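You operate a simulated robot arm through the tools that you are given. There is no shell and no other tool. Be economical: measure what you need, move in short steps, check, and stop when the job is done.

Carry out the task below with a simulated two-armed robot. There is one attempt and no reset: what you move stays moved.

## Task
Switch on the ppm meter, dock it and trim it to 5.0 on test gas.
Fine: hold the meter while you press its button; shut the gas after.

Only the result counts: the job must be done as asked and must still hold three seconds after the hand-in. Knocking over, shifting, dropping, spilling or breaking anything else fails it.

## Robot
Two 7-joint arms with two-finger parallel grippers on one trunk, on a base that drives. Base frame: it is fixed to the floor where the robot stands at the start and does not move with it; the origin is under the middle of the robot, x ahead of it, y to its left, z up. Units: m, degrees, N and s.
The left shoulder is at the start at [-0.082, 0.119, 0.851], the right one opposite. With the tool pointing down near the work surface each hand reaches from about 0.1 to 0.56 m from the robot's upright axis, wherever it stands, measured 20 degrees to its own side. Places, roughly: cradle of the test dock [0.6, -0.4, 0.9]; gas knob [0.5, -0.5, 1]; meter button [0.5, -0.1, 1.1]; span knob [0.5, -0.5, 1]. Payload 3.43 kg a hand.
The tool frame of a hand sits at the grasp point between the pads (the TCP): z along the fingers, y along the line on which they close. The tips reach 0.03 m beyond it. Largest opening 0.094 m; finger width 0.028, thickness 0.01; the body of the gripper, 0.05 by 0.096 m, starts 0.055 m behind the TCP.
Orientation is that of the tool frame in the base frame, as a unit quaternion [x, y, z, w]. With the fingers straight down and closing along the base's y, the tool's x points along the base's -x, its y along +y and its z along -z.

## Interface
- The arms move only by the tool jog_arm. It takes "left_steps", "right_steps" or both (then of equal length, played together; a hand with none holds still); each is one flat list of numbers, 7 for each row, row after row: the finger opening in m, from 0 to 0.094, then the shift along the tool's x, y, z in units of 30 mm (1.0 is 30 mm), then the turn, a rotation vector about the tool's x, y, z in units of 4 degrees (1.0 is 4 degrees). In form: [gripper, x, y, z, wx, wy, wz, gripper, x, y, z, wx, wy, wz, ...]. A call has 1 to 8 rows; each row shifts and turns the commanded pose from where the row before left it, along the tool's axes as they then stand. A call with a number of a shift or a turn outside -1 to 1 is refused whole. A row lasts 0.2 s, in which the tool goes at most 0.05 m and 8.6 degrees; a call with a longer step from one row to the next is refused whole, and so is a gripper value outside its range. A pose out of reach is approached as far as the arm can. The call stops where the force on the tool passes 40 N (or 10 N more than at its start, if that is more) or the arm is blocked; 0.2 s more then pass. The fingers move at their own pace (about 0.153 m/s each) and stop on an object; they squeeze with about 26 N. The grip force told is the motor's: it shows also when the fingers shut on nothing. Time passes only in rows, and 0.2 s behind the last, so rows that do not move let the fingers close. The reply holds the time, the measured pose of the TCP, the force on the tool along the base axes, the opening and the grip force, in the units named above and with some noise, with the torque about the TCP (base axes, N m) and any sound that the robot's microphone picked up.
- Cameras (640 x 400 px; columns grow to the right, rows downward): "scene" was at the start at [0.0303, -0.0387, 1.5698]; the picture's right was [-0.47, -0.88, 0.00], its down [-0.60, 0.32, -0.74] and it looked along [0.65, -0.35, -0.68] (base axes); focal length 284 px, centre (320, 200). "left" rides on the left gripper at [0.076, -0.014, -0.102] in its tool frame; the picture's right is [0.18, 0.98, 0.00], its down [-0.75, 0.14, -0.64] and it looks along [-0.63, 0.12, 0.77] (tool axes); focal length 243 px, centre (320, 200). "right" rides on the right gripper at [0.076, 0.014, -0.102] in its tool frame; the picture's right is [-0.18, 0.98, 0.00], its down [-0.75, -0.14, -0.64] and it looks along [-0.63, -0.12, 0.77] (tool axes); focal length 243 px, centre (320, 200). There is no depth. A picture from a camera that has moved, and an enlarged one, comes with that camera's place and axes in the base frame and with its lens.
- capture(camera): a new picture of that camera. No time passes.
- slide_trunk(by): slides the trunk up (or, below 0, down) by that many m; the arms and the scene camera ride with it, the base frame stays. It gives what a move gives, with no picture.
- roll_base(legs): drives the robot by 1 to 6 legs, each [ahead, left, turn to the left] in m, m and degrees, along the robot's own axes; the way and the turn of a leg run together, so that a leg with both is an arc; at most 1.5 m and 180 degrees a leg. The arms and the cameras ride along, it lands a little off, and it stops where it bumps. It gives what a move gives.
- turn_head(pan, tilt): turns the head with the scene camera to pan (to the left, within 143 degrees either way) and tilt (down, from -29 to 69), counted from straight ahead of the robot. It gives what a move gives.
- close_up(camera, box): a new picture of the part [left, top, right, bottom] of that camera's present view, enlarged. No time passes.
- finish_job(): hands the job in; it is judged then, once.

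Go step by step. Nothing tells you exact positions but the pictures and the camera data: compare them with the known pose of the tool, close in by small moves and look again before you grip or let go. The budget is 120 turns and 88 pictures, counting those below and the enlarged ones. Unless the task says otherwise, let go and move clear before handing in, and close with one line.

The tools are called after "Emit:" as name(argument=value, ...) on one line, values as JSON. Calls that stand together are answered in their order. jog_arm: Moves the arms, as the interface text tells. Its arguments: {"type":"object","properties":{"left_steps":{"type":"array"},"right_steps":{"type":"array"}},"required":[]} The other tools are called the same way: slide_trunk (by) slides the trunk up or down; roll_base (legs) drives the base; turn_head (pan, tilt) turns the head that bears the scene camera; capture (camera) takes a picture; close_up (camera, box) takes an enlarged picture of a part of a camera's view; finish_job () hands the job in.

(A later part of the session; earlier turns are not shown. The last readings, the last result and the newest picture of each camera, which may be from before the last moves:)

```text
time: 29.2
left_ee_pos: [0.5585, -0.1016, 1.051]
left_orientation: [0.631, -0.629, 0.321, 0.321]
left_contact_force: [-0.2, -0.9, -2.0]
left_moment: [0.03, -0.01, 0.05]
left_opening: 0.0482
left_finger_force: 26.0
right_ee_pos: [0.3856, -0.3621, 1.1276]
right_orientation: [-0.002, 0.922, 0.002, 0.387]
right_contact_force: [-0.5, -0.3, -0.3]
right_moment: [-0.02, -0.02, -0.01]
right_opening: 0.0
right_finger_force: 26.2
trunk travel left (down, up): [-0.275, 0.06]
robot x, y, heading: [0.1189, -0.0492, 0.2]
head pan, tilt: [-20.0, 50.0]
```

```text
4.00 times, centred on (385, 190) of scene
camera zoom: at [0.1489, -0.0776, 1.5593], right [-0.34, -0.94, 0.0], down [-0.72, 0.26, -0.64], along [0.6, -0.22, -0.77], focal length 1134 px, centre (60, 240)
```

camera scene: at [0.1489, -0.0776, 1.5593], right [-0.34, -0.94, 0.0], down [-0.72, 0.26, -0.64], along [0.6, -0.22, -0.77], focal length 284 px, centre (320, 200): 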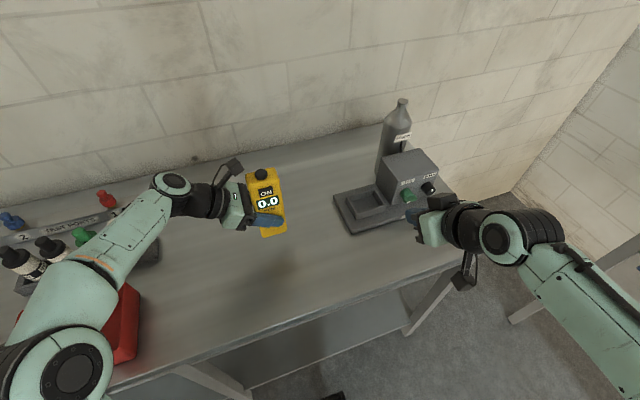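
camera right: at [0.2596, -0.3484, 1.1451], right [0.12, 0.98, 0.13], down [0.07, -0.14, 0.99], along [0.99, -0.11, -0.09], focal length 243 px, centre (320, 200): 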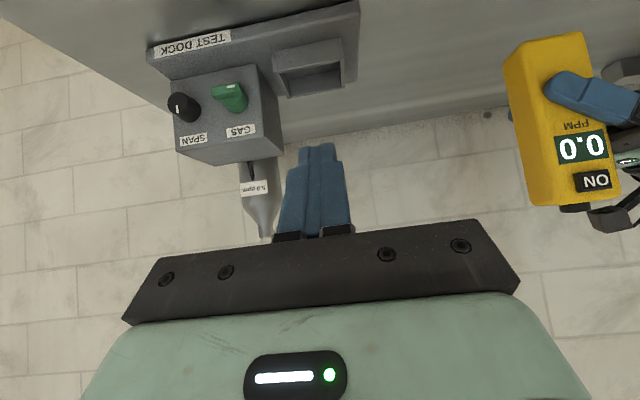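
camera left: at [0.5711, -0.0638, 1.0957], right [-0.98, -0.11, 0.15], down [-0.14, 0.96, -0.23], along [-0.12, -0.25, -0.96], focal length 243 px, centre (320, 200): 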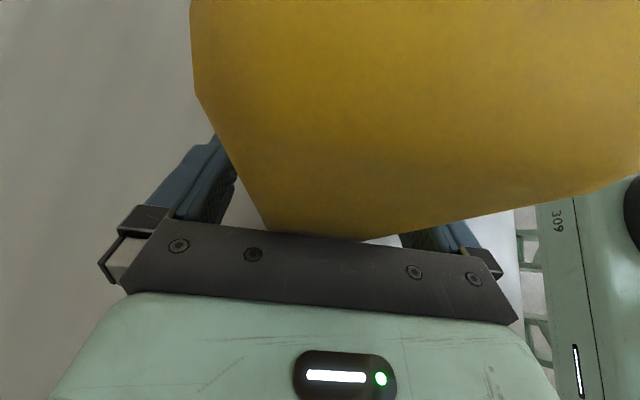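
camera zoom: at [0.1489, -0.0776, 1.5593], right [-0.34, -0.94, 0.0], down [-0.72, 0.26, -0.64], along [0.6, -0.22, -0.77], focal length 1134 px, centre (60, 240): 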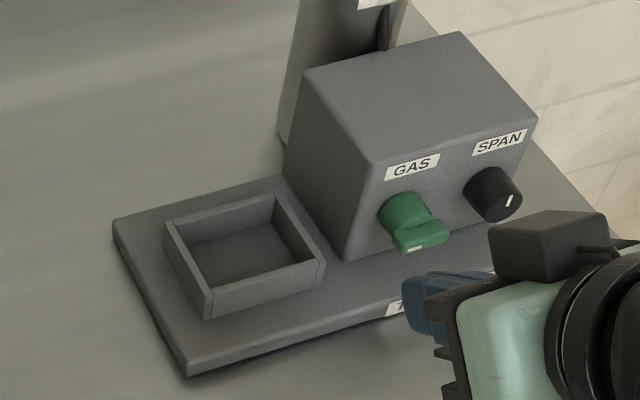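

The meter is on and held clear of the bench. The cradle rim triangulates to x 0.55–0.615, y -0.331…-0.412, z 0.952, so its centre is about [0.582, -0.371]. I'll raise the meter a little and drive the base right by 0.27 m.

Emit:
jog_arm(left_steps=[0.0, 0.81, 0, -0.59, 0, 0, 0, 0.0, 0.27, 0, -0.2, 0, 0, 0], right_steps=[0, 0, 0, -1, 0, 0, 0, 0, 0, 0, -1, 0, 0, 0])

Emit:
roll_base(legs=[[0, -0.27, 0]])

Emit:
capture(camera="scene")

Emit:
capture(camera="left")

```text
time: 29.8
left_ee_pos: [0.5564, -0.101, 1.0905]
left_orientation: [0.631, -0.629, 0.321, 0.321]
left_contact_force: [1.1, 0.3, -2.0]
left_moment: [0.02, 0.01, -0.01]
left_opening: 0.0483
left_finger_force: 26.2
right_ee_pos: [0.344, -0.3602, 1.1707]
right_orientation: [-0.002, 0.922, 0.002, 0.387]
right_contact_force: [0.2, 0.9, -0.1]
right_moment: [0.01, -0.01, 0.01]
right_opening: 0.0
right_finger_force: 26.2
trunk travel left (down, up): [-0.275, 0.06]
robot x, y, heading: [0.1188, -0.0513, 0.0]
head pan, tilt: [-20.0, 50.0]
```

```text
time: 32.8
left_ee_pos: [0.5573, -0.3747, 1.0925]
left_orientation: [-0.629, 0.631, -0.32, -0.321]
left_contact_force: [-0.4, -0.1, -2.1]
left_moment: [0.04, -0.01, 0.01]
left_opening: 0.0484
left_finger_force: 26.3
right_ee_pos: [0.3427, -0.6334, 1.1704]
right_orientation: [0.0, 0.923, 0.001, 0.386]
right_contact_force: [0.4, 0.4, 1.0]
right_moment: [-0.01, 0.02, 0.01]
right_opening: 0.0
right_finger_force: 25.9
trunk travel left (down, up): [-0.275, 0.06]
robot x, y, heading: [0.1202, -0.3221, -0.3]
head pan, tilt: [-20.0, 50.0]
```

```text
55 pictures are left
camera scene: at [0.1486, -0.3491, 1.5593], right [-0.34, -0.94, 0.0], down [-0.72, 0.26, -0.64], along [0.6, -0.22, -0.77], focal length 284 px, centre (320, 200)
```

scene: 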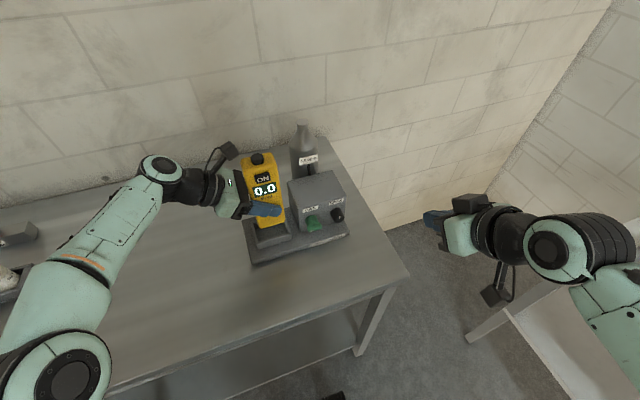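

```text
54 pictures are left
camera left: at [0.5719, -0.3374, 1.2128], right [-0.98, -0.11, 0.15], down [-0.14, 0.96, -0.23], along [-0.12, -0.25, -0.96], focal length 243 px, centre (320, 200)
```

left: 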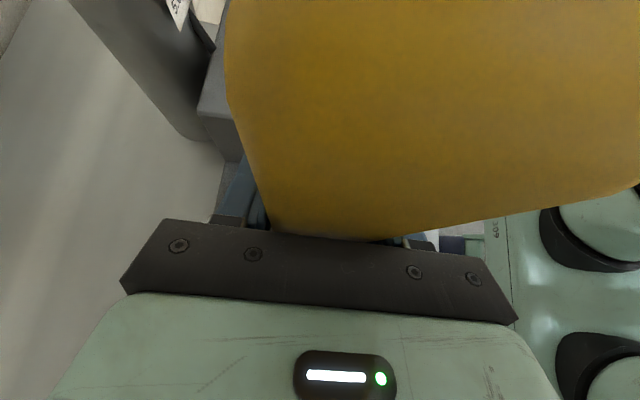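

Emit:
jog_arm(left_steps=[0.0, -0.157, -0.82, -0.216, 0, 0, 0, 0.0, -0.81, 0, 0.59, 0, 0, 0, 0.0, -0.5, 0, 0.36, 0, 0, 0, 0.0, 0, 0, 0, 0, 0, 0])

Emit:
close_up(camera="scene", box=[210, 140, 370, 270])

Emit:
capture(camera="right")

```text
time: 33.8
left_ee_pos: [0.5821, -0.3658, 1.0422]
left_orientation: [-0.63, 0.63, -0.321, -0.321]
left_contact_force: [0.2, 0.4, -2.5]
left_moment: [0.02, -0.05, 0.01]
left_opening: 0.0482
left_finger_force: 25.9
right_ee_pos: [0.3434, -0.6324, 1.1711]
right_orientation: [0.0, 0.923, 0.001, 0.386]
right_contact_force: [1.1, -0.9, -0.3]
right_moment: [0.0, 0.01, -0.01]
right_opening: 0.0002
right_finger_force: 26.4
trunk travel left (down, up): [-0.275, 0.06]
robot x, y, heading: [0.1161, -0.324, -0.2]
head pan, tilt: [-20.0, 50.0]
```

```text
3.08 times, centred on (290, 205) of scene
camera zoom: at [0.1485, -0.349, 1.5593], right [-0.34, -0.94, 0.0], down [-0.72, 0.26, -0.64], along [0.6, -0.22, -0.77], focal length 872 px, centre (412, 185)
```

zoom: 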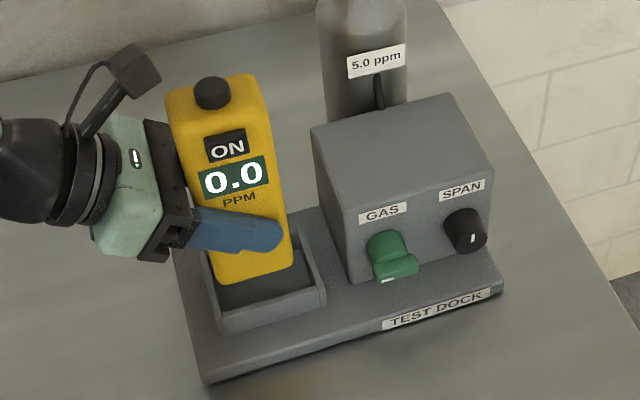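

```text
52 pictures are left
camera right: at [0.2164, -0.6196, 1.1881], right [0.13, 0.98, 0.13], down [0.07, -0.14, 0.99], along [0.99, -0.12, -0.09], focal length 243 px, centre (320, 200)
```

right: 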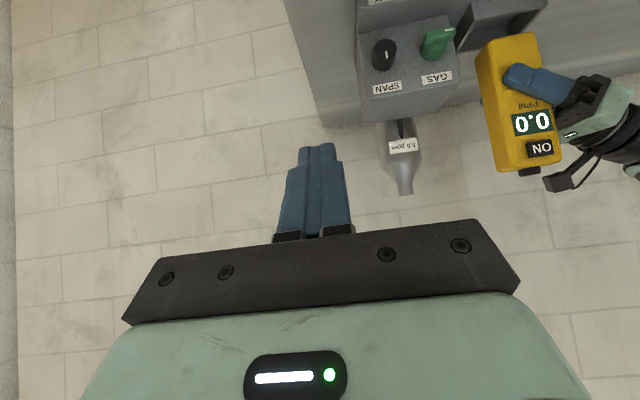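

Emit:
close_up(camera="scene", box=[245, 190, 305, 255])

Emit:
close_up(camera="right", box=[430, 0, 590, 110])

```text
6.15 times, centred on (275, 222) of scene
camera zoom: at [0.1485, -0.349, 1.5593], right [-0.34, -0.94, 0.0], down [-0.72, 0.26, -0.64], along [0.6, -0.22, -0.77], focal length 1745 px, centre (597, 62)
```

zoom: 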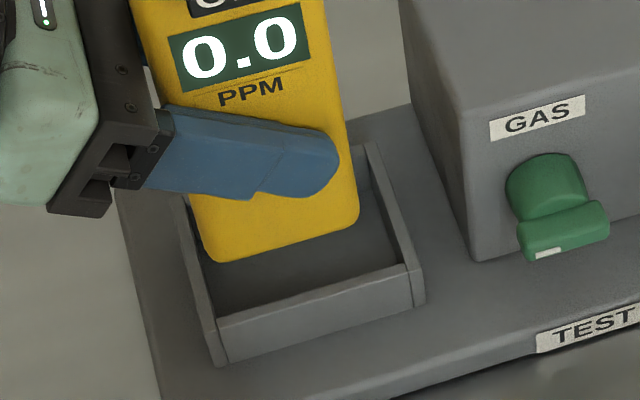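

```text
3.64 times, centred on (510, 55) of right
camera zoom: at [0.2164, -0.6196, 1.1881], right [0.13, 0.98, 0.13], down [0.07, -0.14, 0.99], along [0.99, -0.12, -0.09], focal length 882 px, centre (-371, 727)
```

zoom: 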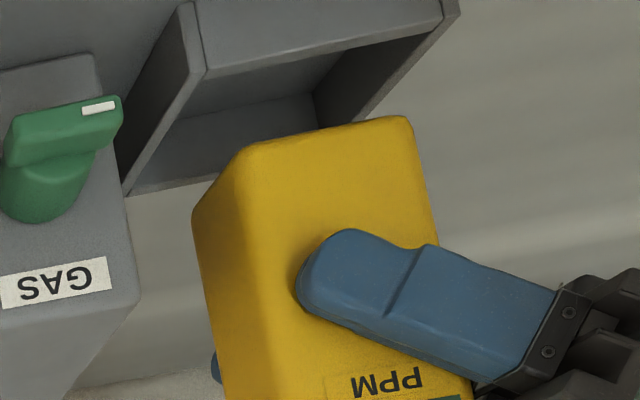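

The meter needs to go about 6 mm right and 2 mm back. I'll shift it, then lower it in steps while watching the force.

Emit:
jog_arm(left_steps=[0.0, 0.118, 0.07, 0.162, 0, 0, 0, 0.0, -0.405, 0, 0.295, 0, 0, 0, 0.0, -0.27, 0, 0.2, 0, 0, 0, 0.0, 0, 0, 0, 0, 0, 0])

Emit:
close_up(camera="scene", box=[245, 190, 305, 255])

Emit:
close_up(camera="right", box=[430, 0, 590, 110])

```text
time: 34.8
left_ee_pos: [0.5798, -0.3724, 1.0185]
left_orientation: [-0.63, 0.63, -0.322, -0.321]
left_contact_force: [-0.4, 0.7, -2.2]
left_moment: [-0.03, 0.03, 0.01]
left_opening: 0.0482
left_finger_force: 26.4
right_ee_pos: [0.3416, -0.6335, 1.1704]
right_orientation: [0.001, 0.923, 0.0, 0.385]
right_contact_force: [-0.3, 0.0, -0.2]
right_moment: [0.0, 0.01, 0.02]
right_opening: 0.0
right_finger_force: 25.3
trunk travel left (down, up): [-0.275, 0.06]
robot x, y, heading: [0.1173, -0.3248, -0.0]
head pan, tilt: [-20.0, 50.0]
```

```text
6.15 times, centred on (275, 222) of scene
camera zoom: at [0.1486, -0.349, 1.5593], right [-0.34, -0.94, 0.0], down [-0.72, 0.26, -0.64], along [0.6, -0.22, -0.77], focal length 1745 px, centre (597, 62)
```

zoom: 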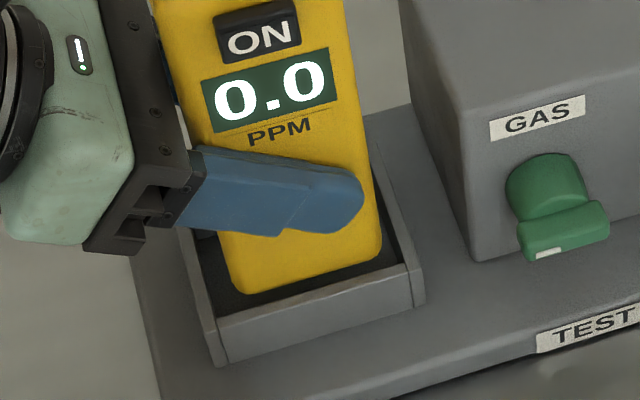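

```text
3.64 times, centred on (510, 55) of right
camera zoom: at [0.2165, -0.6196, 1.1881], right [0.13, 0.98, 0.13], down [0.07, -0.14, 0.99], along [0.99, -0.12, -0.09], focal length 882 px, centre (-371, 727)
```

zoom: 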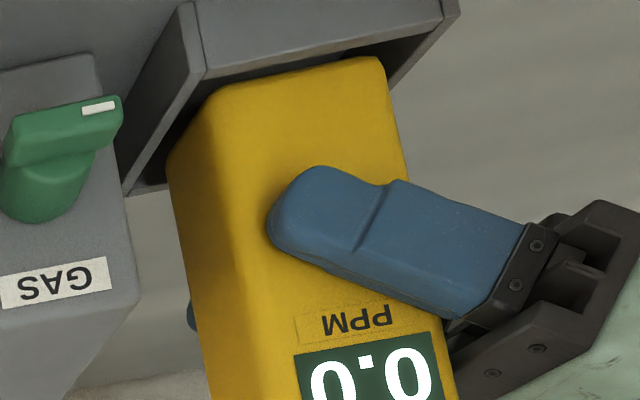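

Emit:
jog_arm(left_steps=[0.0, -0.27, 0, 0.197, 0, 0, 0, 0.0, 0, 0, 0, 0, 0, 0])

Emit:
jog_arm(left_steps=[0.0, -0.19, 0, 0.138, 0, 0, 0, 0.0, 0, 0, 0, 0, 0, 0])

Emit:
close_up(camera="scene", box=[245, 190, 305, 255])

```text
time: 35.4
left_ee_pos: [0.5806, -0.3739, 1.0072]
left_orientation: [-0.63, 0.631, -0.321, -0.321]
left_contact_force: [-0.5, -0.3, -1.7]
left_moment: [0.04, 0.03, 0.01]
left_opening: 0.0482
left_finger_force: 25.5
right_ee_pos: [0.343, -0.6331, 1.1711]
right_orientation: [0.0, 0.922, 0.001, 0.386]
right_contact_force: [0.8, 0.9, -0.7]
right_moment: [-0.01, -0.01, 0.02]
right_opening: 0.0
right_finger_force: 25.9
trunk travel left (down, up): [-0.275, 0.06]
robot x, y, heading: [0.1153, -0.3224, 0.2]
head pan, tilt: [-20.0, 50.0]
```

```text
time: 36.0
left_ee_pos: [0.5796, -0.372, 1.0001]
left_orientation: [-0.629, 0.631, -0.321, -0.322]
left_contact_force: [-0.6, 0.0, -0.9]
left_moment: [-0.01, 0.02, 0.04]
left_opening: 0.0482
left_finger_force: 25.8
right_ee_pos: [0.3435, -0.6329, 1.1695]
right_orientation: [0.0, 0.922, 0.0, 0.386]
right_contact_force: [0.5, 0.1, -0.1]
right_moment: [-0.01, 0.01, 0.01]
right_opening: 0.0001
right_finger_force: 25.8
trunk travel left (down, up): [-0.275, 0.06]
robot x, y, heading: [0.1176, -0.3235, -0.0]
head pan, tilt: [-20.0, 50.0]
```

```text
6.15 times, centred on (275, 222) of scene
camera zoom: at [0.1486, -0.349, 1.5593], right [-0.34, -0.94, 0.0], down [-0.72, 0.26, -0.64], along [0.6, -0.22, -0.77], focal length 1745 px, centre (597, 62)
```

zoom: 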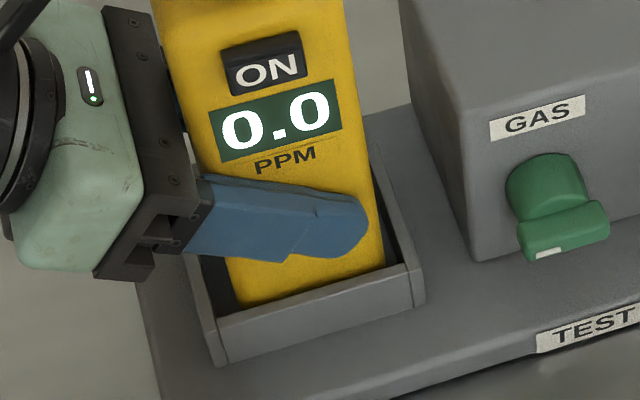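

Emit:
jog_arm(left_steps=[0.0, -0.108, 0, 0.079, 0, 0, 0, 0.0, 0, 0, 0, 0, 0, 0])

Emit:
jog_arm(left_steps=[0.0, -0.081, 0, 0.059, 0, 0, 0, 0.0, 0, 0, 0, 0, 0, 0])

Emit:
close_up(camera="scene", box=[245, 190, 305, 255])

Emit:
close_up(camera="right", box=[430, 0, 590, 110])

```text
time: 36.6
left_ee_pos: [0.5815, -0.3732, 0.9978]
left_orientation: [-0.629, 0.631, -0.32, -0.322]
left_contact_force: [-0.7, 0.3, -2.3]
left_moment: [0.04, -0.02, 0.02]
left_opening: 0.0483
left_finger_force: 25.9
right_ee_pos: [0.3418, -0.6336, 1.1707]
right_orientation: [0.001, 0.923, 0.0, 0.386]
right_contact_force: [-0.4, 0.0, 1.0]
right_moment: [0.02, 0.0, 0.01]
right_opening: 0.0001
right_finger_force: 26.0
trunk travel left (down, up): [-0.275, 0.06]
robot x, y, heading: [0.1186, -0.3237, -0.1]
head pan, tilt: [-20.0, 50.0]
```

```text
time: 37.2
left_ee_pos: [0.5782, -0.3709, 0.9947]
left_orientation: [-0.629, 0.631, -0.321, -0.321]
left_contact_force: [-0.4, 0.6, -0.1]
left_moment: [0.01, 0.03, -0.03]
left_opening: 0.0481
left_finger_force: 26.2
right_ee_pos: [0.3439, -0.6341, 1.1712]
right_orientation: [0.0, 0.922, 0.001, 0.386]
right_contact_force: [-0.1, -0.8, -0.6]
right_moment: [0.01, 0.0, -0.01]
right_opening: 0.0
right_finger_force: 26.1
trunk travel left (down, up): [-0.275, 0.06]
robot x, y, heading: [0.1182, -0.3249, -0.2]
head pan, tilt: [-20.0, 50.0]
```

```text
6.15 times, centred on (275, 222) of scene
camera zoom: at [0.1485, -0.3489, 1.5593], right [-0.34, -0.94, 0.0], down [-0.72, 0.26, -0.64], along [0.6, -0.22, -0.77], focal length 1745 px, centre (597, 62)
```

zoom: 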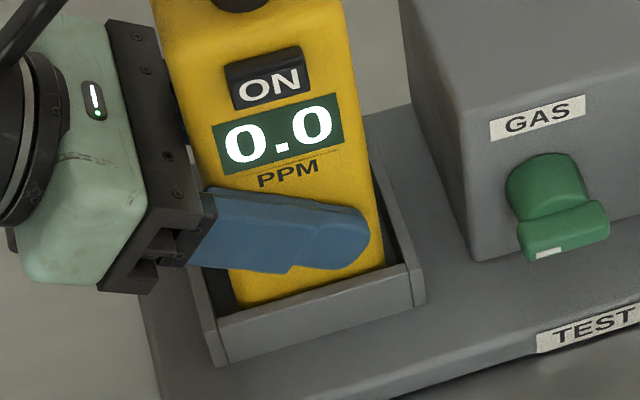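

```text
3.64 times, centred on (510, 55) of right
camera zoom: at [0.2164, -0.6195, 1.1882], right [0.13, 0.98, 0.13], down [0.07, -0.14, 0.99], along [0.99, -0.12, -0.09], focal length 882 px, centre (-371, 727)
```

zoom: 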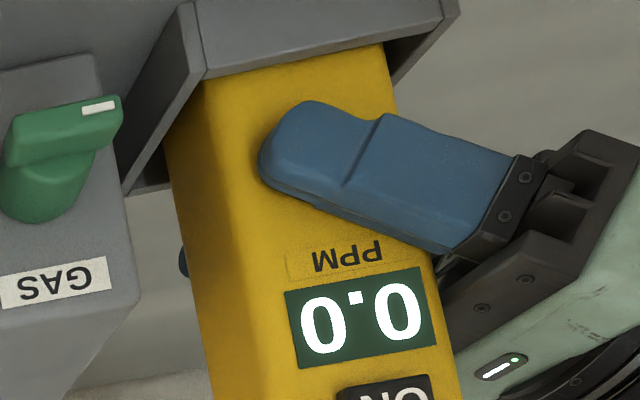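

Emit:
jog_arm(left_steps=[0.0, -0.054, 0, 0.04, 0, 0, 0, 0.0, 0, 0, 0, 0, 0, 0])

Emit:
jog_arm(left_steps=[0.0, -0.054, 0, 0.04, 0, 0, 0, 0.0, 0, 0, 0, 0, 0, 0])

```text
time: 37.8
left_ee_pos: [0.5797, -0.3726, 0.9948]
left_orientation: [-0.629, 0.631, -0.323, -0.321]
left_contact_force: [0.8, 1.7, 13.1]
left_moment: [0.57, 0.23, -0.05]
left_opening: 0.0484
left_finger_force: 25.2
right_ee_pos: [0.3407, -0.6331, 1.1706]
right_orientation: [0.0, 0.923, 0.001, 0.386]
right_contact_force: [-0.7, -0.3, 0.2]
right_moment: [0.04, 0.0, 0.01]
right_opening: 0.0
right_finger_force: 26.6
trunk travel left (down, up): [-0.275, 0.06]
robot x, y, heading: [0.1218, -0.3249, -0.2]
head pan, tilt: [-20.0, 50.0]
```

```text
time: 38.4
left_ee_pos: [0.5796, -0.3724, 0.9915]
left_orientation: [-0.629, 0.631, -0.322, -0.319]
left_contact_force: [3.0, 1.7, 21.1]
left_moment: [0.24, 0.21, -0.08]
left_opening: 0.0487
left_finger_force: 25.7
right_ee_pos: [0.3416, -0.6331, 1.1714]
right_orientation: [-0.001, 0.922, 0.001, 0.386]
right_contact_force: [1.0, 0.8, 0.2]
right_moment: [0.0, -0.01, 0.02]
right_opening: 0.0
right_finger_force: 25.9
trunk travel left (down, up): [-0.275, 0.06]
robot x, y, heading: [0.1173, -0.3198, 0.1]
head pan, tilt: [-20.0, 50.0]
```

The meter has bottomed in the cradle. I'll release it and retreat the left hand along its own axis.

Emit:
jog_arm(left_steps=[0.02, 0.04, 0, -0.03, 0, 0, 0, 0.094, 0, 0, 0, 0, 0, 0, 0.094, 0, 0, 0, 0, 0, 0, 0.094, 0, 0, 0, 0, 0, 0])

Emit:
jog_arm(left_steps=[0.094, 0, 0, -0.5, 0, 0, 0, 0.094, 0, 0, -1, 0, 0, 0, 0.094, 0, 0, -1, 0, 0, 0, 0.094, 0, 0, -1, 0, 0, 0, 0.094, 0, 0, -1, 0, 0, 0, 0.094, 0, 0, -1, 0, 0, 0, 0.094, 0, 0, 0, 0, 0, 0])

Emit:
close_up(camera="scene", box=[210, 140, 370, 270])

Emit:
capture(camera="left")

```text
time: 39.4
left_ee_pos: [0.5794, -0.3731, 0.9912]
left_orientation: [-0.63, 0.63, -0.321, -0.322]
left_contact_force: [0.1, -0.3, -0.8]
left_moment: [-0.04, 0.01, -0.03]
left_opening: 0.0938
left_finger_force: 0.0
right_ee_pos: [0.3433, -0.6339, 1.1703]
right_orientation: [0.0, 0.922, 0.002, 0.386]
right_contact_force: [0.3, 0.2, 0.2]
right_moment: [0.0, -0.05, -0.04]
right_opening: 0.0002
right_finger_force: 25.7
trunk travel left (down, up): [-0.275, 0.06]
robot x, y, heading: [0.1189, -0.3232, -0.1]
head pan, tilt: [-20.0, 50.0]
```

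```text
time: 41.0
left_ee_pos: [0.5801, -0.2398, 1.0888]
left_orientation: [-0.629, 0.631, -0.32, -0.322]
left_contact_force: [0.1, -0.7, 0.2]
left_moment: [0.0, 0.01, 0.0]
left_opening: 0.0941
left_finger_force: 0.2
right_ee_pos: [0.3419, -0.6333, 1.1714]
right_orientation: [0.0, 0.922, 0.0, 0.386]
right_contact_force: [0.2, 0.0, -0.2]
right_moment: [0.02, 0.0, 0.0]
right_opening: 0.0001
right_finger_force: 25.8
trunk travel left (down, up): [-0.275, 0.06]
robot x, y, heading: [0.1227, -0.3252, 0.1]
head pan, tilt: [-20.0, 50.0]
```

```text
3.08 times, centred on (290, 205) of scene
camera zoom: at [0.1485, -0.3492, 1.5593], right [-0.34, -0.94, 0.0], down [-0.72, 0.26, -0.64], along [0.6, -0.22, -0.77], focal length 872 px, centre (412, 185)
```

zoom: 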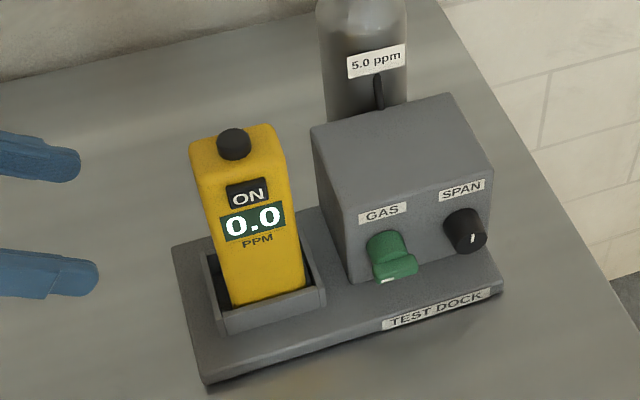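

```text
43 pictures are left
camera left: at [0.5939, -0.2027, 1.2098], right [-0.98, -0.11, 0.15], down [-0.14, 0.96, -0.23], along [-0.12, -0.25, -0.96], focal length 243 px, centre (320, 200)
```

left: 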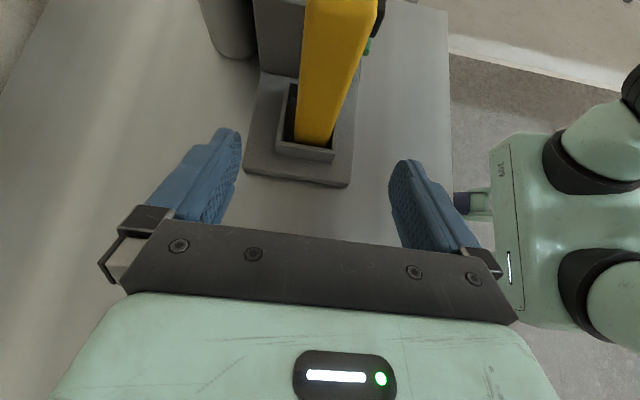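

The meter stands docked. For the knobs I'll back the base 0.15 m so the right hand can point forward, then extend and reorient it.

Emit:
roll_base(legs=[[-0.15, 0, 0]])

Emit:
jog_arm(right_steps=[0, -0.934, 0.66, 0.95, 0, 0, 0, 0, -0.934, 0.66, 0.95, 0, 0, 0, 0, -0.934, 0.66, 0.95, 0, 0, 0, 0, -0.934, 0.66, 0.95, 0, 0, 0, 0, -0.934, 0.66, 0.95, 0, 0, 0])

Emit:
jog_arm(right_steps=[0.06, 0, 0, 0, -0.3955, -0.3955, 0.966, 0.06, 0, 0, 0, -0.3955, -0.3955, 0.966, 0.06, 0, 0, 0, -0.3955, -0.3955, 0.966, 0.06, 0, 0, 0, -0.3955, -0.3955, 0.966, 0.06, 0, 0, 0, -0.3955, -0.3955, 0.966, 0.06, 0, 0, 0, -0.3955, -0.3955, 0.966, 0.06, 0, 0, 0, -0.3955, -0.3955, 0.966, 0.06, 0, 0, 0, -0.3955, -0.3955, 0.966])

Emit:
jog_arm(right_steps=[0.06, 0, 0, 0, -0.3955, -0.3955, 0.966, 0.06, 0, 0, 0, -0.3955, -0.3955, 0.966, 0.06, 0, 0, 0, -0.3955, -0.3955, 0.966, 0.06, 0, 0, 0, -0.3955, -0.3955, 0.966, 0.06, 0, 0, 0, -0.3955, -0.3955, 0.966, 0.06, 0, 0, 0, -0.3955, -0.3955, 0.966, 0.06, 0, 0, 0, -0.3955, -0.3955, 0.966, 0.06, 0, 0, 0, -0.3955, -0.3955, 0.966])

Emit:
jog_arm(right_steps=[0.06, 0, 0, 0, -0.3955, -0.3955, 0.966, 0.06, 0, 0, 0, -0.3955, -0.3955, 0.966, 0.06, 0, 0, 0, -0.3955, -0.3955, 0.966, 0.06, 0, 0, 0, -0.3955, -0.3955, 0.966, 0.06, 0, 0, 0, -0.3955, -0.3955, 0.966, 0.06, 0, 0, 0, -0.3955, -0.3955, 0.966])

Emit:
capture(camera="scene")

Emit:
capture(camera="right")

```text
time: 42.4
left_ee_pos: [0.4291, -0.2379, 1.0881]
left_orientation: [-0.63, 0.63, -0.322, -0.321]
left_contact_force: [-0.8, -0.2, -0.5]
left_moment: [0.02, -0.03, 0.01]
left_opening: 0.094
left_finger_force: 0.0
right_ee_pos: [0.1917, -0.6322, 1.1703]
right_orientation: [-0.001, 0.923, 0.001, 0.386]
right_contact_force: [-0.6, 0.9, -0.2]
right_moment: [-0.04, -0.01, 0.01]
right_opening: 0.0001
right_finger_force: 25.8
trunk travel left (down, up): [-0.275, 0.06]
robot x, y, heading: [-0.0292, -0.3243, 0.1]
head pan, tilt: [-20.0, 50.0]
```

```text
time: 43.6
left_ee_pos: [0.4301, -0.2398, 1.0872]
left_orientation: [-0.63, 0.63, -0.32, -0.321]
left_contact_force: [-0.2, 0.5, 0.4]
left_moment: [0.02, 0.0, -0.03]
left_opening: 0.0941
left_finger_force: 0.0
right_ee_pos: [0.3942, -0.5352, 1.1685]
right_orientation: [0.001, 0.923, 0.0, 0.386]
right_contact_force: [0.8, -0.3, -0.3]
right_moment: [0.01, 0.01, -0.05]
right_opening: 0.0001
right_finger_force: 26.3
trunk travel left (down, up): [-0.275, 0.06]
robot x, y, heading: [-0.0325, -0.3231, -0.1]
head pan, tilt: [-20.0, 50.0]
```

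```text
time: 45.4
left_ee_pos: [0.4284, -0.2394, 1.0883]
left_orientation: [-0.629, 0.631, -0.321, -0.322]
left_contact_force: [0.4, -0.4, -0.1]
left_moment: [-0.01, 0.0, 0.02]
left_opening: 0.0939
left_finger_force: 0.0
right_ee_pos: [0.3918, -0.5334, 1.1714]
right_orientation: [0.203, 0.836, 0.204, 0.467]
right_contact_force: [0.1, -0.6, 1.1]
right_moment: [0.0, 0.01, -0.01]
right_opening: 0.0599
right_finger_force: 0.1
trunk travel left (down, up): [-0.275, 0.06]
robot x, y, heading: [-0.0313, -0.3248, -0.2]
head pan, tilt: [-20.0, 50.0]
```

```text
time: 47.2
left_ee_pos: [0.429, -0.2389, 1.0884]
left_orientation: [0.63, -0.63, 0.321, 0.321]
left_contact_force: [0.0, 0.6, -0.2]
left_moment: [0.0, 0.01, 0.0]
left_opening: 0.094
left_finger_force: 0.1
right_ee_pos: [0.3918, -0.5339, 1.1709]
right_orientation: [0.386, 0.669, 0.387, 0.503]
right_contact_force: [0.0, -0.5, 0.0]
right_moment: [0.01, 0.03, -0.01]
right_opening: 0.06
right_finger_force: 0.0
trunk travel left (down, up): [-0.275, 0.06]
robot x, y, heading: [-0.0344, -0.3197, -0.4]
head pan, tilt: [-20.0, 50.0]
```

```text
time: 48.6
left_ee_pos: [0.4286, -0.2379, 1.0895]
left_orientation: [-0.629, 0.631, -0.32, -0.321]
left_contact_force: [-0.2, 0.9, -0.3]
left_moment: [0.02, -0.03, -0.02]
left_opening: 0.0942
left_finger_force: 0.0
right_ee_pos: [0.3911, -0.5336, 1.1704]
right_orientation: [0.5, 0.501, 0.5, 0.499]
right_contact_force: [-0.2, -0.3, 0.5]
right_moment: [-0.03, 0.02, 0.01]
right_opening: 0.0601
right_finger_force: 0.0
trunk travel left (down, up): [-0.275, 0.06]
robot x, y, heading: [-0.0304, -0.3205, -0.1]
head pan, tilt: [-20.0, 50.0]
```

```text
42 pictures are left
camera scene: at [-0.0019, -0.3485, 1.5593], right [-0.34, -0.94, 0.0], down [-0.72, 0.26, -0.64], along [0.6, -0.22, -0.77], focal length 284 px, centre (320, 200)
```

scene: 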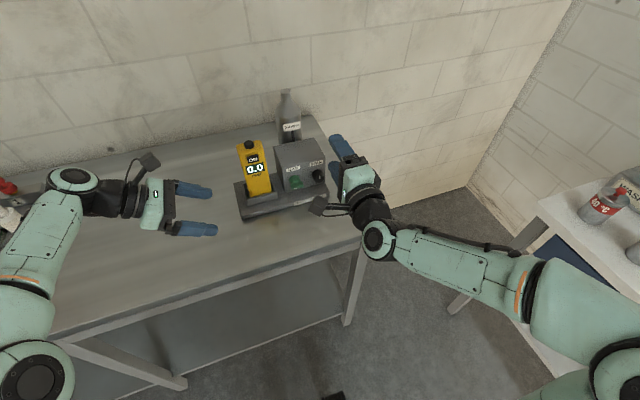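

```text
41 pictures are left
camera right: at [0.2896, -0.4576, 1.1846], right [0.0, -0.18, 0.98], down [-0.64, -0.75, -0.14], along [0.77, -0.63, -0.12], focal length 243 px, centre (320, 200)
```

right: 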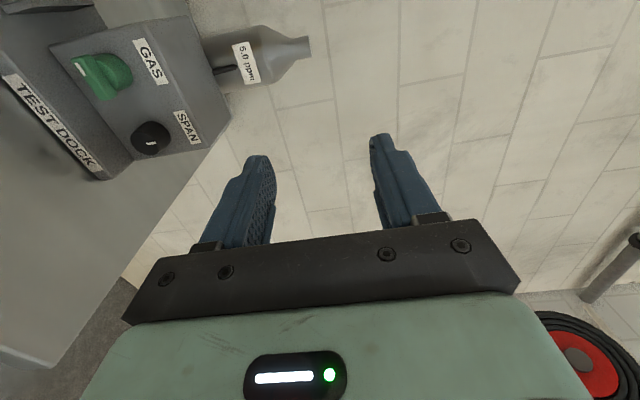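

Emit:
jog_arm(right_steps=[0.045, 0.286, -0.92, 0.28, 0, 0, 0, 0.045, 0.286, -0.92, 0.28, 0, 0, 0, 0.045, 0.286, -0.92, 0.28, 0, 0, 0, 0.045, 0.286, -0.92, 0.28, 0, 0, 0, 0.045, 0.286, -0.92, 0.28, 0, 0, 0, 0.045, 0.286, -0.92, 0.28, 0, 0, 0, 0.045, 0.286, -0.92, 0.28, 0, 0, 0])

Emit:
capture(camera="right")

Emit:
close_up(camera="scene", box=[230, 120, 350, 220])

```text
time: 50.2
left_ee_pos: [0.4286, -0.2384, 1.0871]
left_orientation: [-0.629, 0.631, -0.321, -0.322]
left_contact_force: [-0.1, 0.4, -0.2]
left_moment: [-0.01, 0.01, 0.04]
left_opening: 0.0939
left_finger_force: 0.1
right_ee_pos: [0.4504, -0.4747, 0.9753]
right_orientation: [0.5, 0.501, 0.501, 0.499]
right_contact_force: [0.4, 0.2, 1.1]
right_moment: [-0.03, -0.01, 0.01]
right_opening: 0.0451
right_finger_force: 0.2
trunk travel left (down, up): [-0.275, 0.06]
robot x, y, heading: [-0.0317, -0.3216, 0.1]
head pan, tilt: [-20.0, 50.0]
```

```text
40 pictures are left
camera right: at [0.347, -0.3991, 0.9895], right [0.0, -0.18, 0.98], down [-0.64, -0.75, -0.14], along [0.77, -0.63, -0.12], focal length 243 px, centre (320, 200)
```

right: 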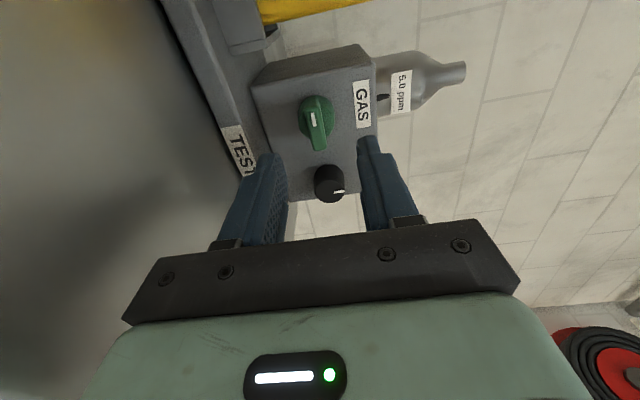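

```text
4.00 times, centred on (290, 170) of scene
camera zoom: at [-0.0013, -0.3486, 1.5593], right [-0.34, -0.94, 0.0], down [-0.72, 0.26, -0.64], along [0.6, -0.22, -0.77], focal length 1134 px, centre (440, 320)
```

zoom: 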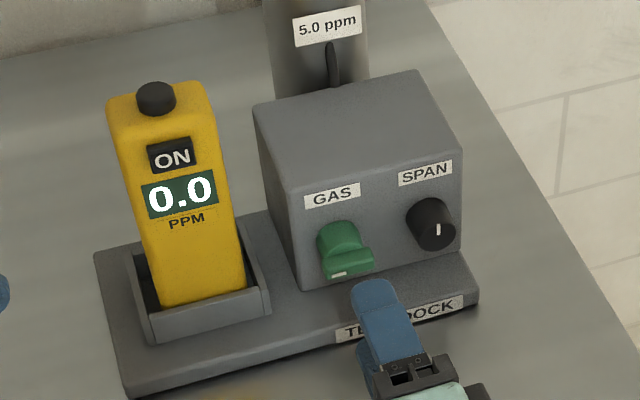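

Gas lever lies on the hand axis at about y -0.475, z 0.974. Advancing so the tips straddle the bar, then closing gently.

Emit:
jog_arm(right_steps=[0.045, 0, 0, 0.7, 0, 0, 0, 0.045, 0, 0, 0.7, 0, 0, 0, 0.045, 0, 0, 0.43, 0, 0, 0, 0.045, 0, 0, 0, 0, 0, 0])

Emit:
capture(camera="right")

Emit:
close_up(camera="scene", box=[270, 150, 350, 220])

```text
time: 51.2
left_ee_pos: [0.4292, -0.2387, 1.0888]
left_orientation: [-0.63, 0.631, -0.321, -0.321]
left_contact_force: [-1.0, 0.5, 0.4]
left_moment: [0.0, -0.03, 0.0]
left_opening: 0.0937
left_finger_force: 0.1
right_ee_pos: [0.505, -0.4742, 0.9761]
right_orientation: [0.5, 0.5, 0.501, 0.499]
right_contact_force: [-0.8, 0.7, 0.5]
right_moment: [0.05, 0.01, -0.02]
right_opening: 0.0449
right_finger_force: 0.1
trunk travel left (down, up): [-0.275, 0.06]
robot x, y, heading: [-0.0358, -0.3232, -0.1]
head pan, tilt: [-20.0, 50.0]
```

```text
38 pictures are left
camera right: at [0.4029, -0.3989, 0.9908], right [0.0, -0.18, 0.98], down [-0.64, -0.76, -0.14], along [0.77, -0.63, -0.12], focal length 243 px, centre (320, 200)
```

right: 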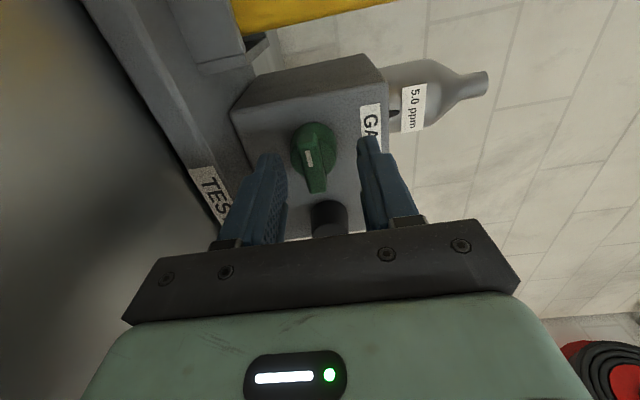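

```text
5.71 times, centred on (310, 185) of scene
camera zoom: at [-0.0021, -0.3486, 1.5593], right [-0.34, -0.94, 0.0], down [-0.72, 0.26, -0.64], along [0.6, -0.22, -0.77], focal length 1620 px, centre (377, 286)
```

zoom: 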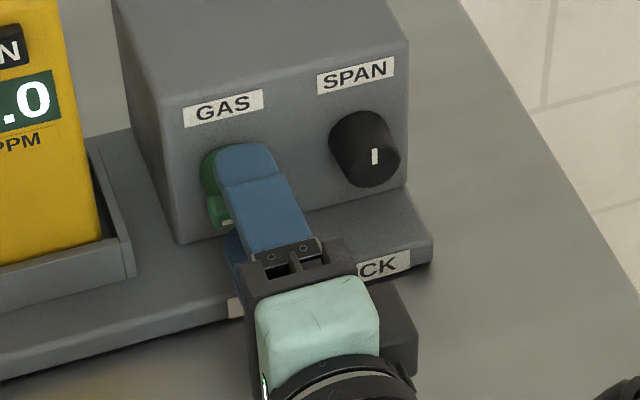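

Emit:
jog_arm(right_steps=[0.045, 0, -0.08, 0, 0, 0, 0, 0.0, 0, 0, 0, 0, 0, 0, 0.0, 0, 0, 0, 0, 0, 0, 0.0, 0, 0, 0, 0, 0, 0])

Emit:
capture(camera="right")

```text
time: 52.2
left_ee_pos: [0.4287, -0.2392, 1.0875]
left_orientation: [0.63, -0.63, 0.321, 0.321]
left_contact_force: [-0.1, -0.1, 0.0]
left_moment: [0.01, -0.02, 0.0]
left_opening: 0.0941
left_finger_force: 0.0
right_ee_pos: [0.5053, -0.4734, 0.972]
right_orientation: [0.501, 0.502, 0.499, 0.498]
right_contact_force: [-3.1, 0.9, -12.4]
right_moment: [0.01, -0.06, -0.21]
right_opening: 0.0119
right_finger_force: 45.2
trunk travel left (down, up): [-0.275, 0.06]
robot x, y, heading: [-0.0342, -0.3227, 0.0]
head pan, tilt: [-20.0, 50.0]
```

```text
36 pictures are left
camera right: at [0.4028, -0.3989, 0.987], right [0.01, -0.18, 0.98], down [-0.64, -0.76, -0.14], along [0.77, -0.63, -0.12], focal length 243 px, centre (320, 200)
```

right: 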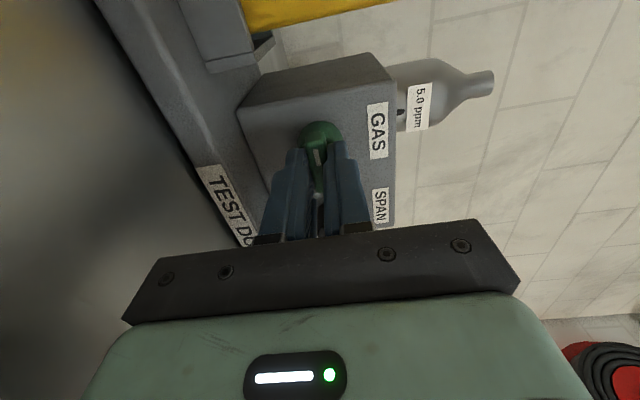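

Gripped with a bar 12 mm thick. I'll relax 1.5 mm downward and try turning the lever upward (clockwise as the robot sees it).

Emit:
jog_arm(right_steps=[0.0, 0, -0.05, 0, 0, 0, 0, 0.0, 0, 0, 0, 0, 0, 1, 0.0, 0, 0, 0, 0, 0, 1, 0.0, 0, 0, 0, 0, 0, 1, 0.0, 0, 0, 0, 0, 0, 0])

Emit:
capture(camera="right")

```text
time: 53.4
left_ee_pos: [0.4283, -0.2393, 1.0878]
left_orientation: [0.63, -0.63, 0.321, 0.321]
left_contact_force: [-0.3, -0.1, 0.8]
left_moment: [-0.02, -0.02, -0.02]
left_opening: 0.0942
left_finger_force: 0.1
right_ee_pos: [0.5047, -0.4741, 0.9727]
right_orientation: [0.55, 0.447, 0.548, 0.444]
right_contact_force: [-5.4, -2.7, -15.5]
right_moment: [0.01, -0.13, 1.08]
right_opening: 0.0118
right_finger_force: 45.5
trunk travel left (down, up): [-0.275, 0.06]
robot x, y, heading: [-0.0293, -0.3237, 0.0]
head pan, tilt: [-20.0, 50.0]
```

```text
35 pictures are left
camera right: at [0.4029, -0.4036, 1.0024], right [0.0, -0.39, 0.92], down [-0.64, -0.71, -0.29], along [0.77, -0.59, -0.25], focal length 243 px, centre (320, 200)
```

right: 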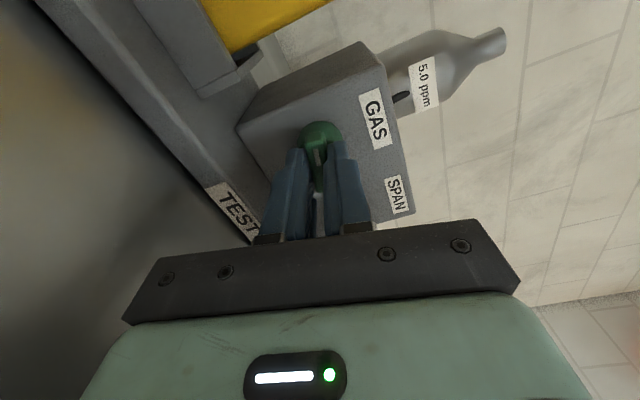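

The lever turns freely in this direction, so I'll continue.

Emit:
jog_arm(right_steps=[0.0, 0, 0, 0, 0, 0, 1, 0.0, 0, 0, 0, 0, 0, 1, 0.0, 0, 0, 0, 0, 0, 1, 0.0, 0, 0, 0, 0, 0, 1, 0.0, 0, 0, 0, 0, 0, 1, 0.0, 0, 0, 0, 0, 0, 1, 0.0, 0, 0, 0, 0, 0, 1, 0.0, 0, 0, 0, 0, 0, 1])

Emit:
close_up(camera="scene", box=[230, 120, 350, 220])

```text
time: 55.2
left_ee_pos: [0.4277, -0.2398, 1.0878]
left_orientation: [-0.63, 0.631, -0.321, -0.321]
left_contact_force: [0.4, 0.1, 0.5]
left_moment: [-0.02, 0.0, -0.01]
left_opening: 0.0939
left_finger_force: 0.1
right_ee_pos: [0.5048, -0.4743, 0.9727]
right_orientation: [0.651, 0.277, 0.65, 0.276]
right_contact_force: [-8.0, -4.8, -13.9]
right_moment: [-0.01, -0.38, 0.52]
right_opening: 0.0118
right_finger_force: 45.3
trunk travel left (down, up): [-0.275, 0.06]
robot x, y, heading: [-0.0298, -0.3251, -0.0]
head pan, tilt: [-20.0, 50.0]
```

```text
4.00 times, centred on (290, 170) of scene
camera zoom: at [-0.002, -0.3496, 1.5593], right [-0.34, -0.94, 0.0], down [-0.72, 0.26, -0.64], along [0.6, -0.22, -0.77], focal length 1134 px, centre (440, 320)
```

zoom: 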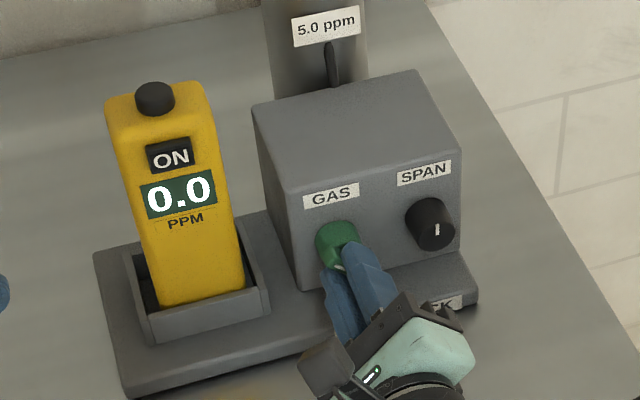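

Emit:
jog_arm(right_steps=[0.0, -0.07, -0.07, 0, 0, 0, 0, 0.0, 0, 0, 0, 0, 0, 0])

```text
time: 55.8
left_ee_pos: [0.4267, -0.239, 1.0881]
left_orientation: [0.631, -0.63, 0.321, 0.32]
left_contact_force: [-0.3, -0.2, 0.1]
left_moment: [0.03, 0.0, 0.0]
left_opening: 0.0941
left_finger_force: 0.0
right_ee_pos: [0.5056, -0.4757, 0.9713]
right_orientation: [0.65, 0.276, 0.652, 0.278]
right_contact_force: [-7.2, -6.2, 1.6]
right_moment: [0.02, 1.04, -1.01]
right_opening: 0.0118
right_finger_force: 45.3
trunk travel left (down, up): [-0.275, 0.06]
robot x, y, heading: [-0.0312, -0.326, -0.2]
head pan, tilt: [-20.0, 50.0]
```

Relaxed. I'll continue the turn.

Emit:
jog_arm(right_steps=[0.0, 0, 0, 0, 0, 0, 1, 0.0, 0, 0, 0, 0, 0, 1, 0.0, 0, 0, 0, 0, 0, 1, 0.0, 0, 0, 0, 0, 0, 1, 0.0, 0, 0, 0, 0, 0, 1, 0.0, 0, 0, 0, 0, 0, 1, 0.0, 0, 0, 0, 0, 0, 1, 0.0, 0, 0, 0, 0, 0, 1])

Emit:
jog_arm(right_steps=[0.0, 0, 0, 0, 0, 0, 1, 0.0, 0, 0, 0, 0, 0, 1, 0.0, 0, 0, 0, 0, 0, 1, 0.0, 0, 0, 0, 0, 0, 0.5, 0.0, 0, 0, 0, 0, 0, 0])

Emit:
close_up(camera="scene", box=[230, 120, 350, 220])

```text
time: 57.6
left_ee_pos: [0.4274, -0.2409, 1.0893]
left_orientation: [-0.63, 0.631, -0.321, -0.32]
left_contact_force: [-0.2, 0.2, 0.2]
left_moment: [0.01, -0.03, 0.0]
left_opening: 0.0939
left_finger_force: 0.1
right_ee_pos: [0.5047, -0.4756, 0.972]
right_orientation: [0.7, 0.084, 0.704, 0.086]
right_contact_force: [5.0, -11.7, 18.8]
right_moment: [0.01, -0.74, 0.01]
right_opening: 0.0118
right_finger_force: 45.1
trunk travel left (down, up): [-0.275, 0.06]
robot x, y, heading: [-0.0328, -0.3212, 0.2]
head pan, tilt: [-20.0, 50.0]
```

```text
time: 58.8
left_ee_pos: [0.4281, -0.2385, 1.088]
left_orientation: [-0.63, 0.631, -0.321, -0.32]
left_contact_force: [-0.2, 0.1, 0.3]
left_moment: [0.0, -0.03, -0.02]
left_opening: 0.0941
left_finger_force: 0.1
right_ee_pos: [0.5055, -0.4741, 0.973]
right_orientation: [0.706, -0.001, 0.709, 0.001]
right_contact_force: [5.9, -10.2, 24.2]
right_moment: [0.0, 0.42, -0.12]
right_opening: 0.0121
right_finger_force: 45.2
trunk travel left (down, up): [-0.275, 0.06]
robot x, y, heading: [-0.0351, -0.3231, -0.1]
head pan, tilt: [-20.0, 50.0]
```

```text
4.00 times, centred on (290, 170) of scene
camera zoom: at [-0.0033, -0.3495, 1.5594], right [-0.34, -0.94, 0.0], down [-0.72, 0.26, -0.64], along [0.6, -0.22, -0.77], focal length 1134 px, centre (440, 320)
```

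zoom: 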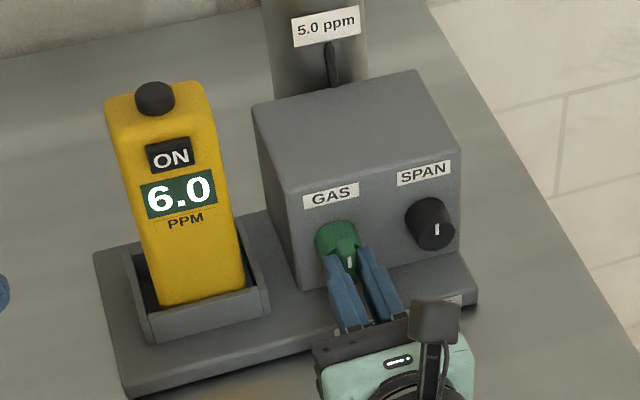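

The gas is open and the meter reads 6.0. I'll release the lever, retreat and line up with the span knob at about y -0.541, z 0.978.

Emit:
jog_arm(right_steps=[0.03, 0, 0, 0, 0, 0, 0, 0.03, 0, 0, 0, 0, 0, 0, 0.03, 0, 0, -0.7, 0, 0, 0, 0.03, 0, 0, -0.8, 0, 0, 0, 0.06, 0, 0, -0.7, 0, 0, 0, 0.06, 0.17, 0.8, 0, 0, 0, 0, 0.06, 0, 0.8, 0, 0, 0, 0, 0.06, 0, 0.6, 0, 0, 0, 0])

Emit:
capture(camera="right")

Emit:
close_up(camera="scene", box=[230, 120, 350, 220])

```text
time: 60.6
left_ee_pos: [0.4278, -0.2397, 1.0875]
left_orientation: [-0.629, 0.631, -0.32, -0.321]
left_contact_force: [0.6, 0.5, -0.2]
left_moment: [-0.01, -0.01, 0.02]
left_opening: 0.0938
left_finger_force: 0.1
right_ee_pos: [0.4401, -0.5398, 0.9754]
right_orientation: [0.707, 0.001, 0.707, -0.001]
right_contact_force: [-0.4, 0.0, 0.0]
right_moment: [-0.01, 0.02, -0.03]
right_opening: 0.0599
right_finger_force: 0.0
trunk travel left (down, up): [-0.275, 0.06]
robot x, y, heading: [-0.0306, -0.3236, 0.0]
head pan, tilt: [-20.0, 50.0]
```

```text
32 pictures are left
camera right: at [0.3375, -0.5548, 1.0523], right [0.0, -0.98, -0.18], down [-0.64, 0.14, -0.75], along [0.77, 0.12, -0.63], focal length 243 px, centre (320, 200)
```

right: 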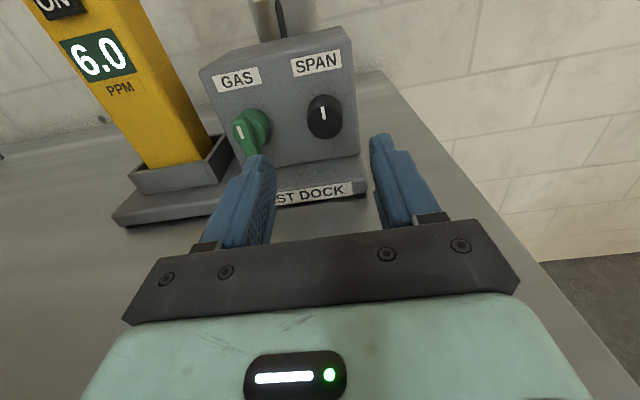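

```text
4.00 times, centred on (290, 170) of scene
camera zoom: at [-0.0022, -0.3489, 1.5593], right [-0.34, -0.94, 0.0], down [-0.72, 0.26, -0.64], along [0.6, -0.22, -0.77], focal length 1134 px, centre (440, 320)
```

zoom: 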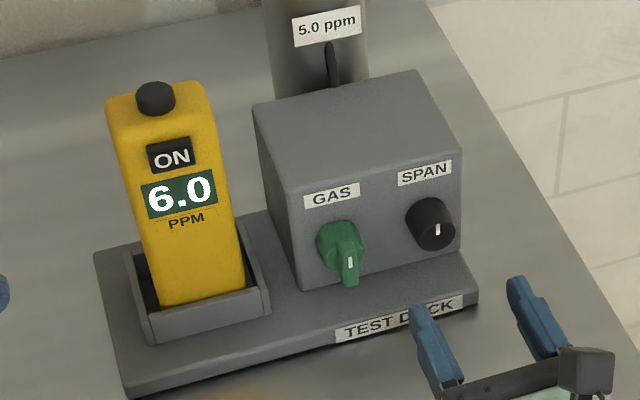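

Emit:
jog_arm(right_steps=[0.06, 0.09, 0.1, 0, 0, 0, 0, 0.06, 0, 0, 0.9, 0, 0, 0, 0.06, 0, 0, 0.9, 0, 0, 0, 0.06, 0, 0, 0.75, 0, 0, 0, 0.06, 0, 0, 0, 0, 0, 0])

Emit:
capture(camera="right")

```text
time: 61.8
left_ee_pos: [0.4289, -0.2398, 1.0882]
left_orientation: [-0.63, 0.63, -0.321, -0.321]
left_contact_force: [0.6, -0.1, 0.0]
left_moment: [0.02, 0.02, -0.02]
left_opening: 0.094
left_finger_force: 0.1
right_ee_pos: [0.5159, -0.5422, 0.9773]
right_orientation: [0.708, 0.002, 0.707, -0.001]
right_contact_force: [-0.3, -0.2, -0.3]
right_moment: [0.01, -0.01, 0.03]
right_opening: 0.06
right_finger_force: 0.1
trunk travel left (down, up): [-0.275, 0.06]
robot x, y, heading: [-0.0296, -0.3204, 0.2]
head pan, tilt: [-20.0, 50.0]
```

```text
30 pictures are left
camera right: at [0.4135, -0.5579, 1.054], right [0.0, -0.98, -0.18], down [-0.64, 0.14, -0.75], along [0.77, 0.12, -0.63], focal length 243 px, centre (320, 200)
```

right: 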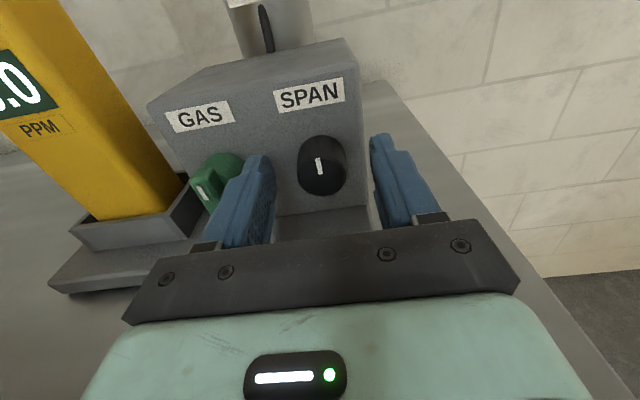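

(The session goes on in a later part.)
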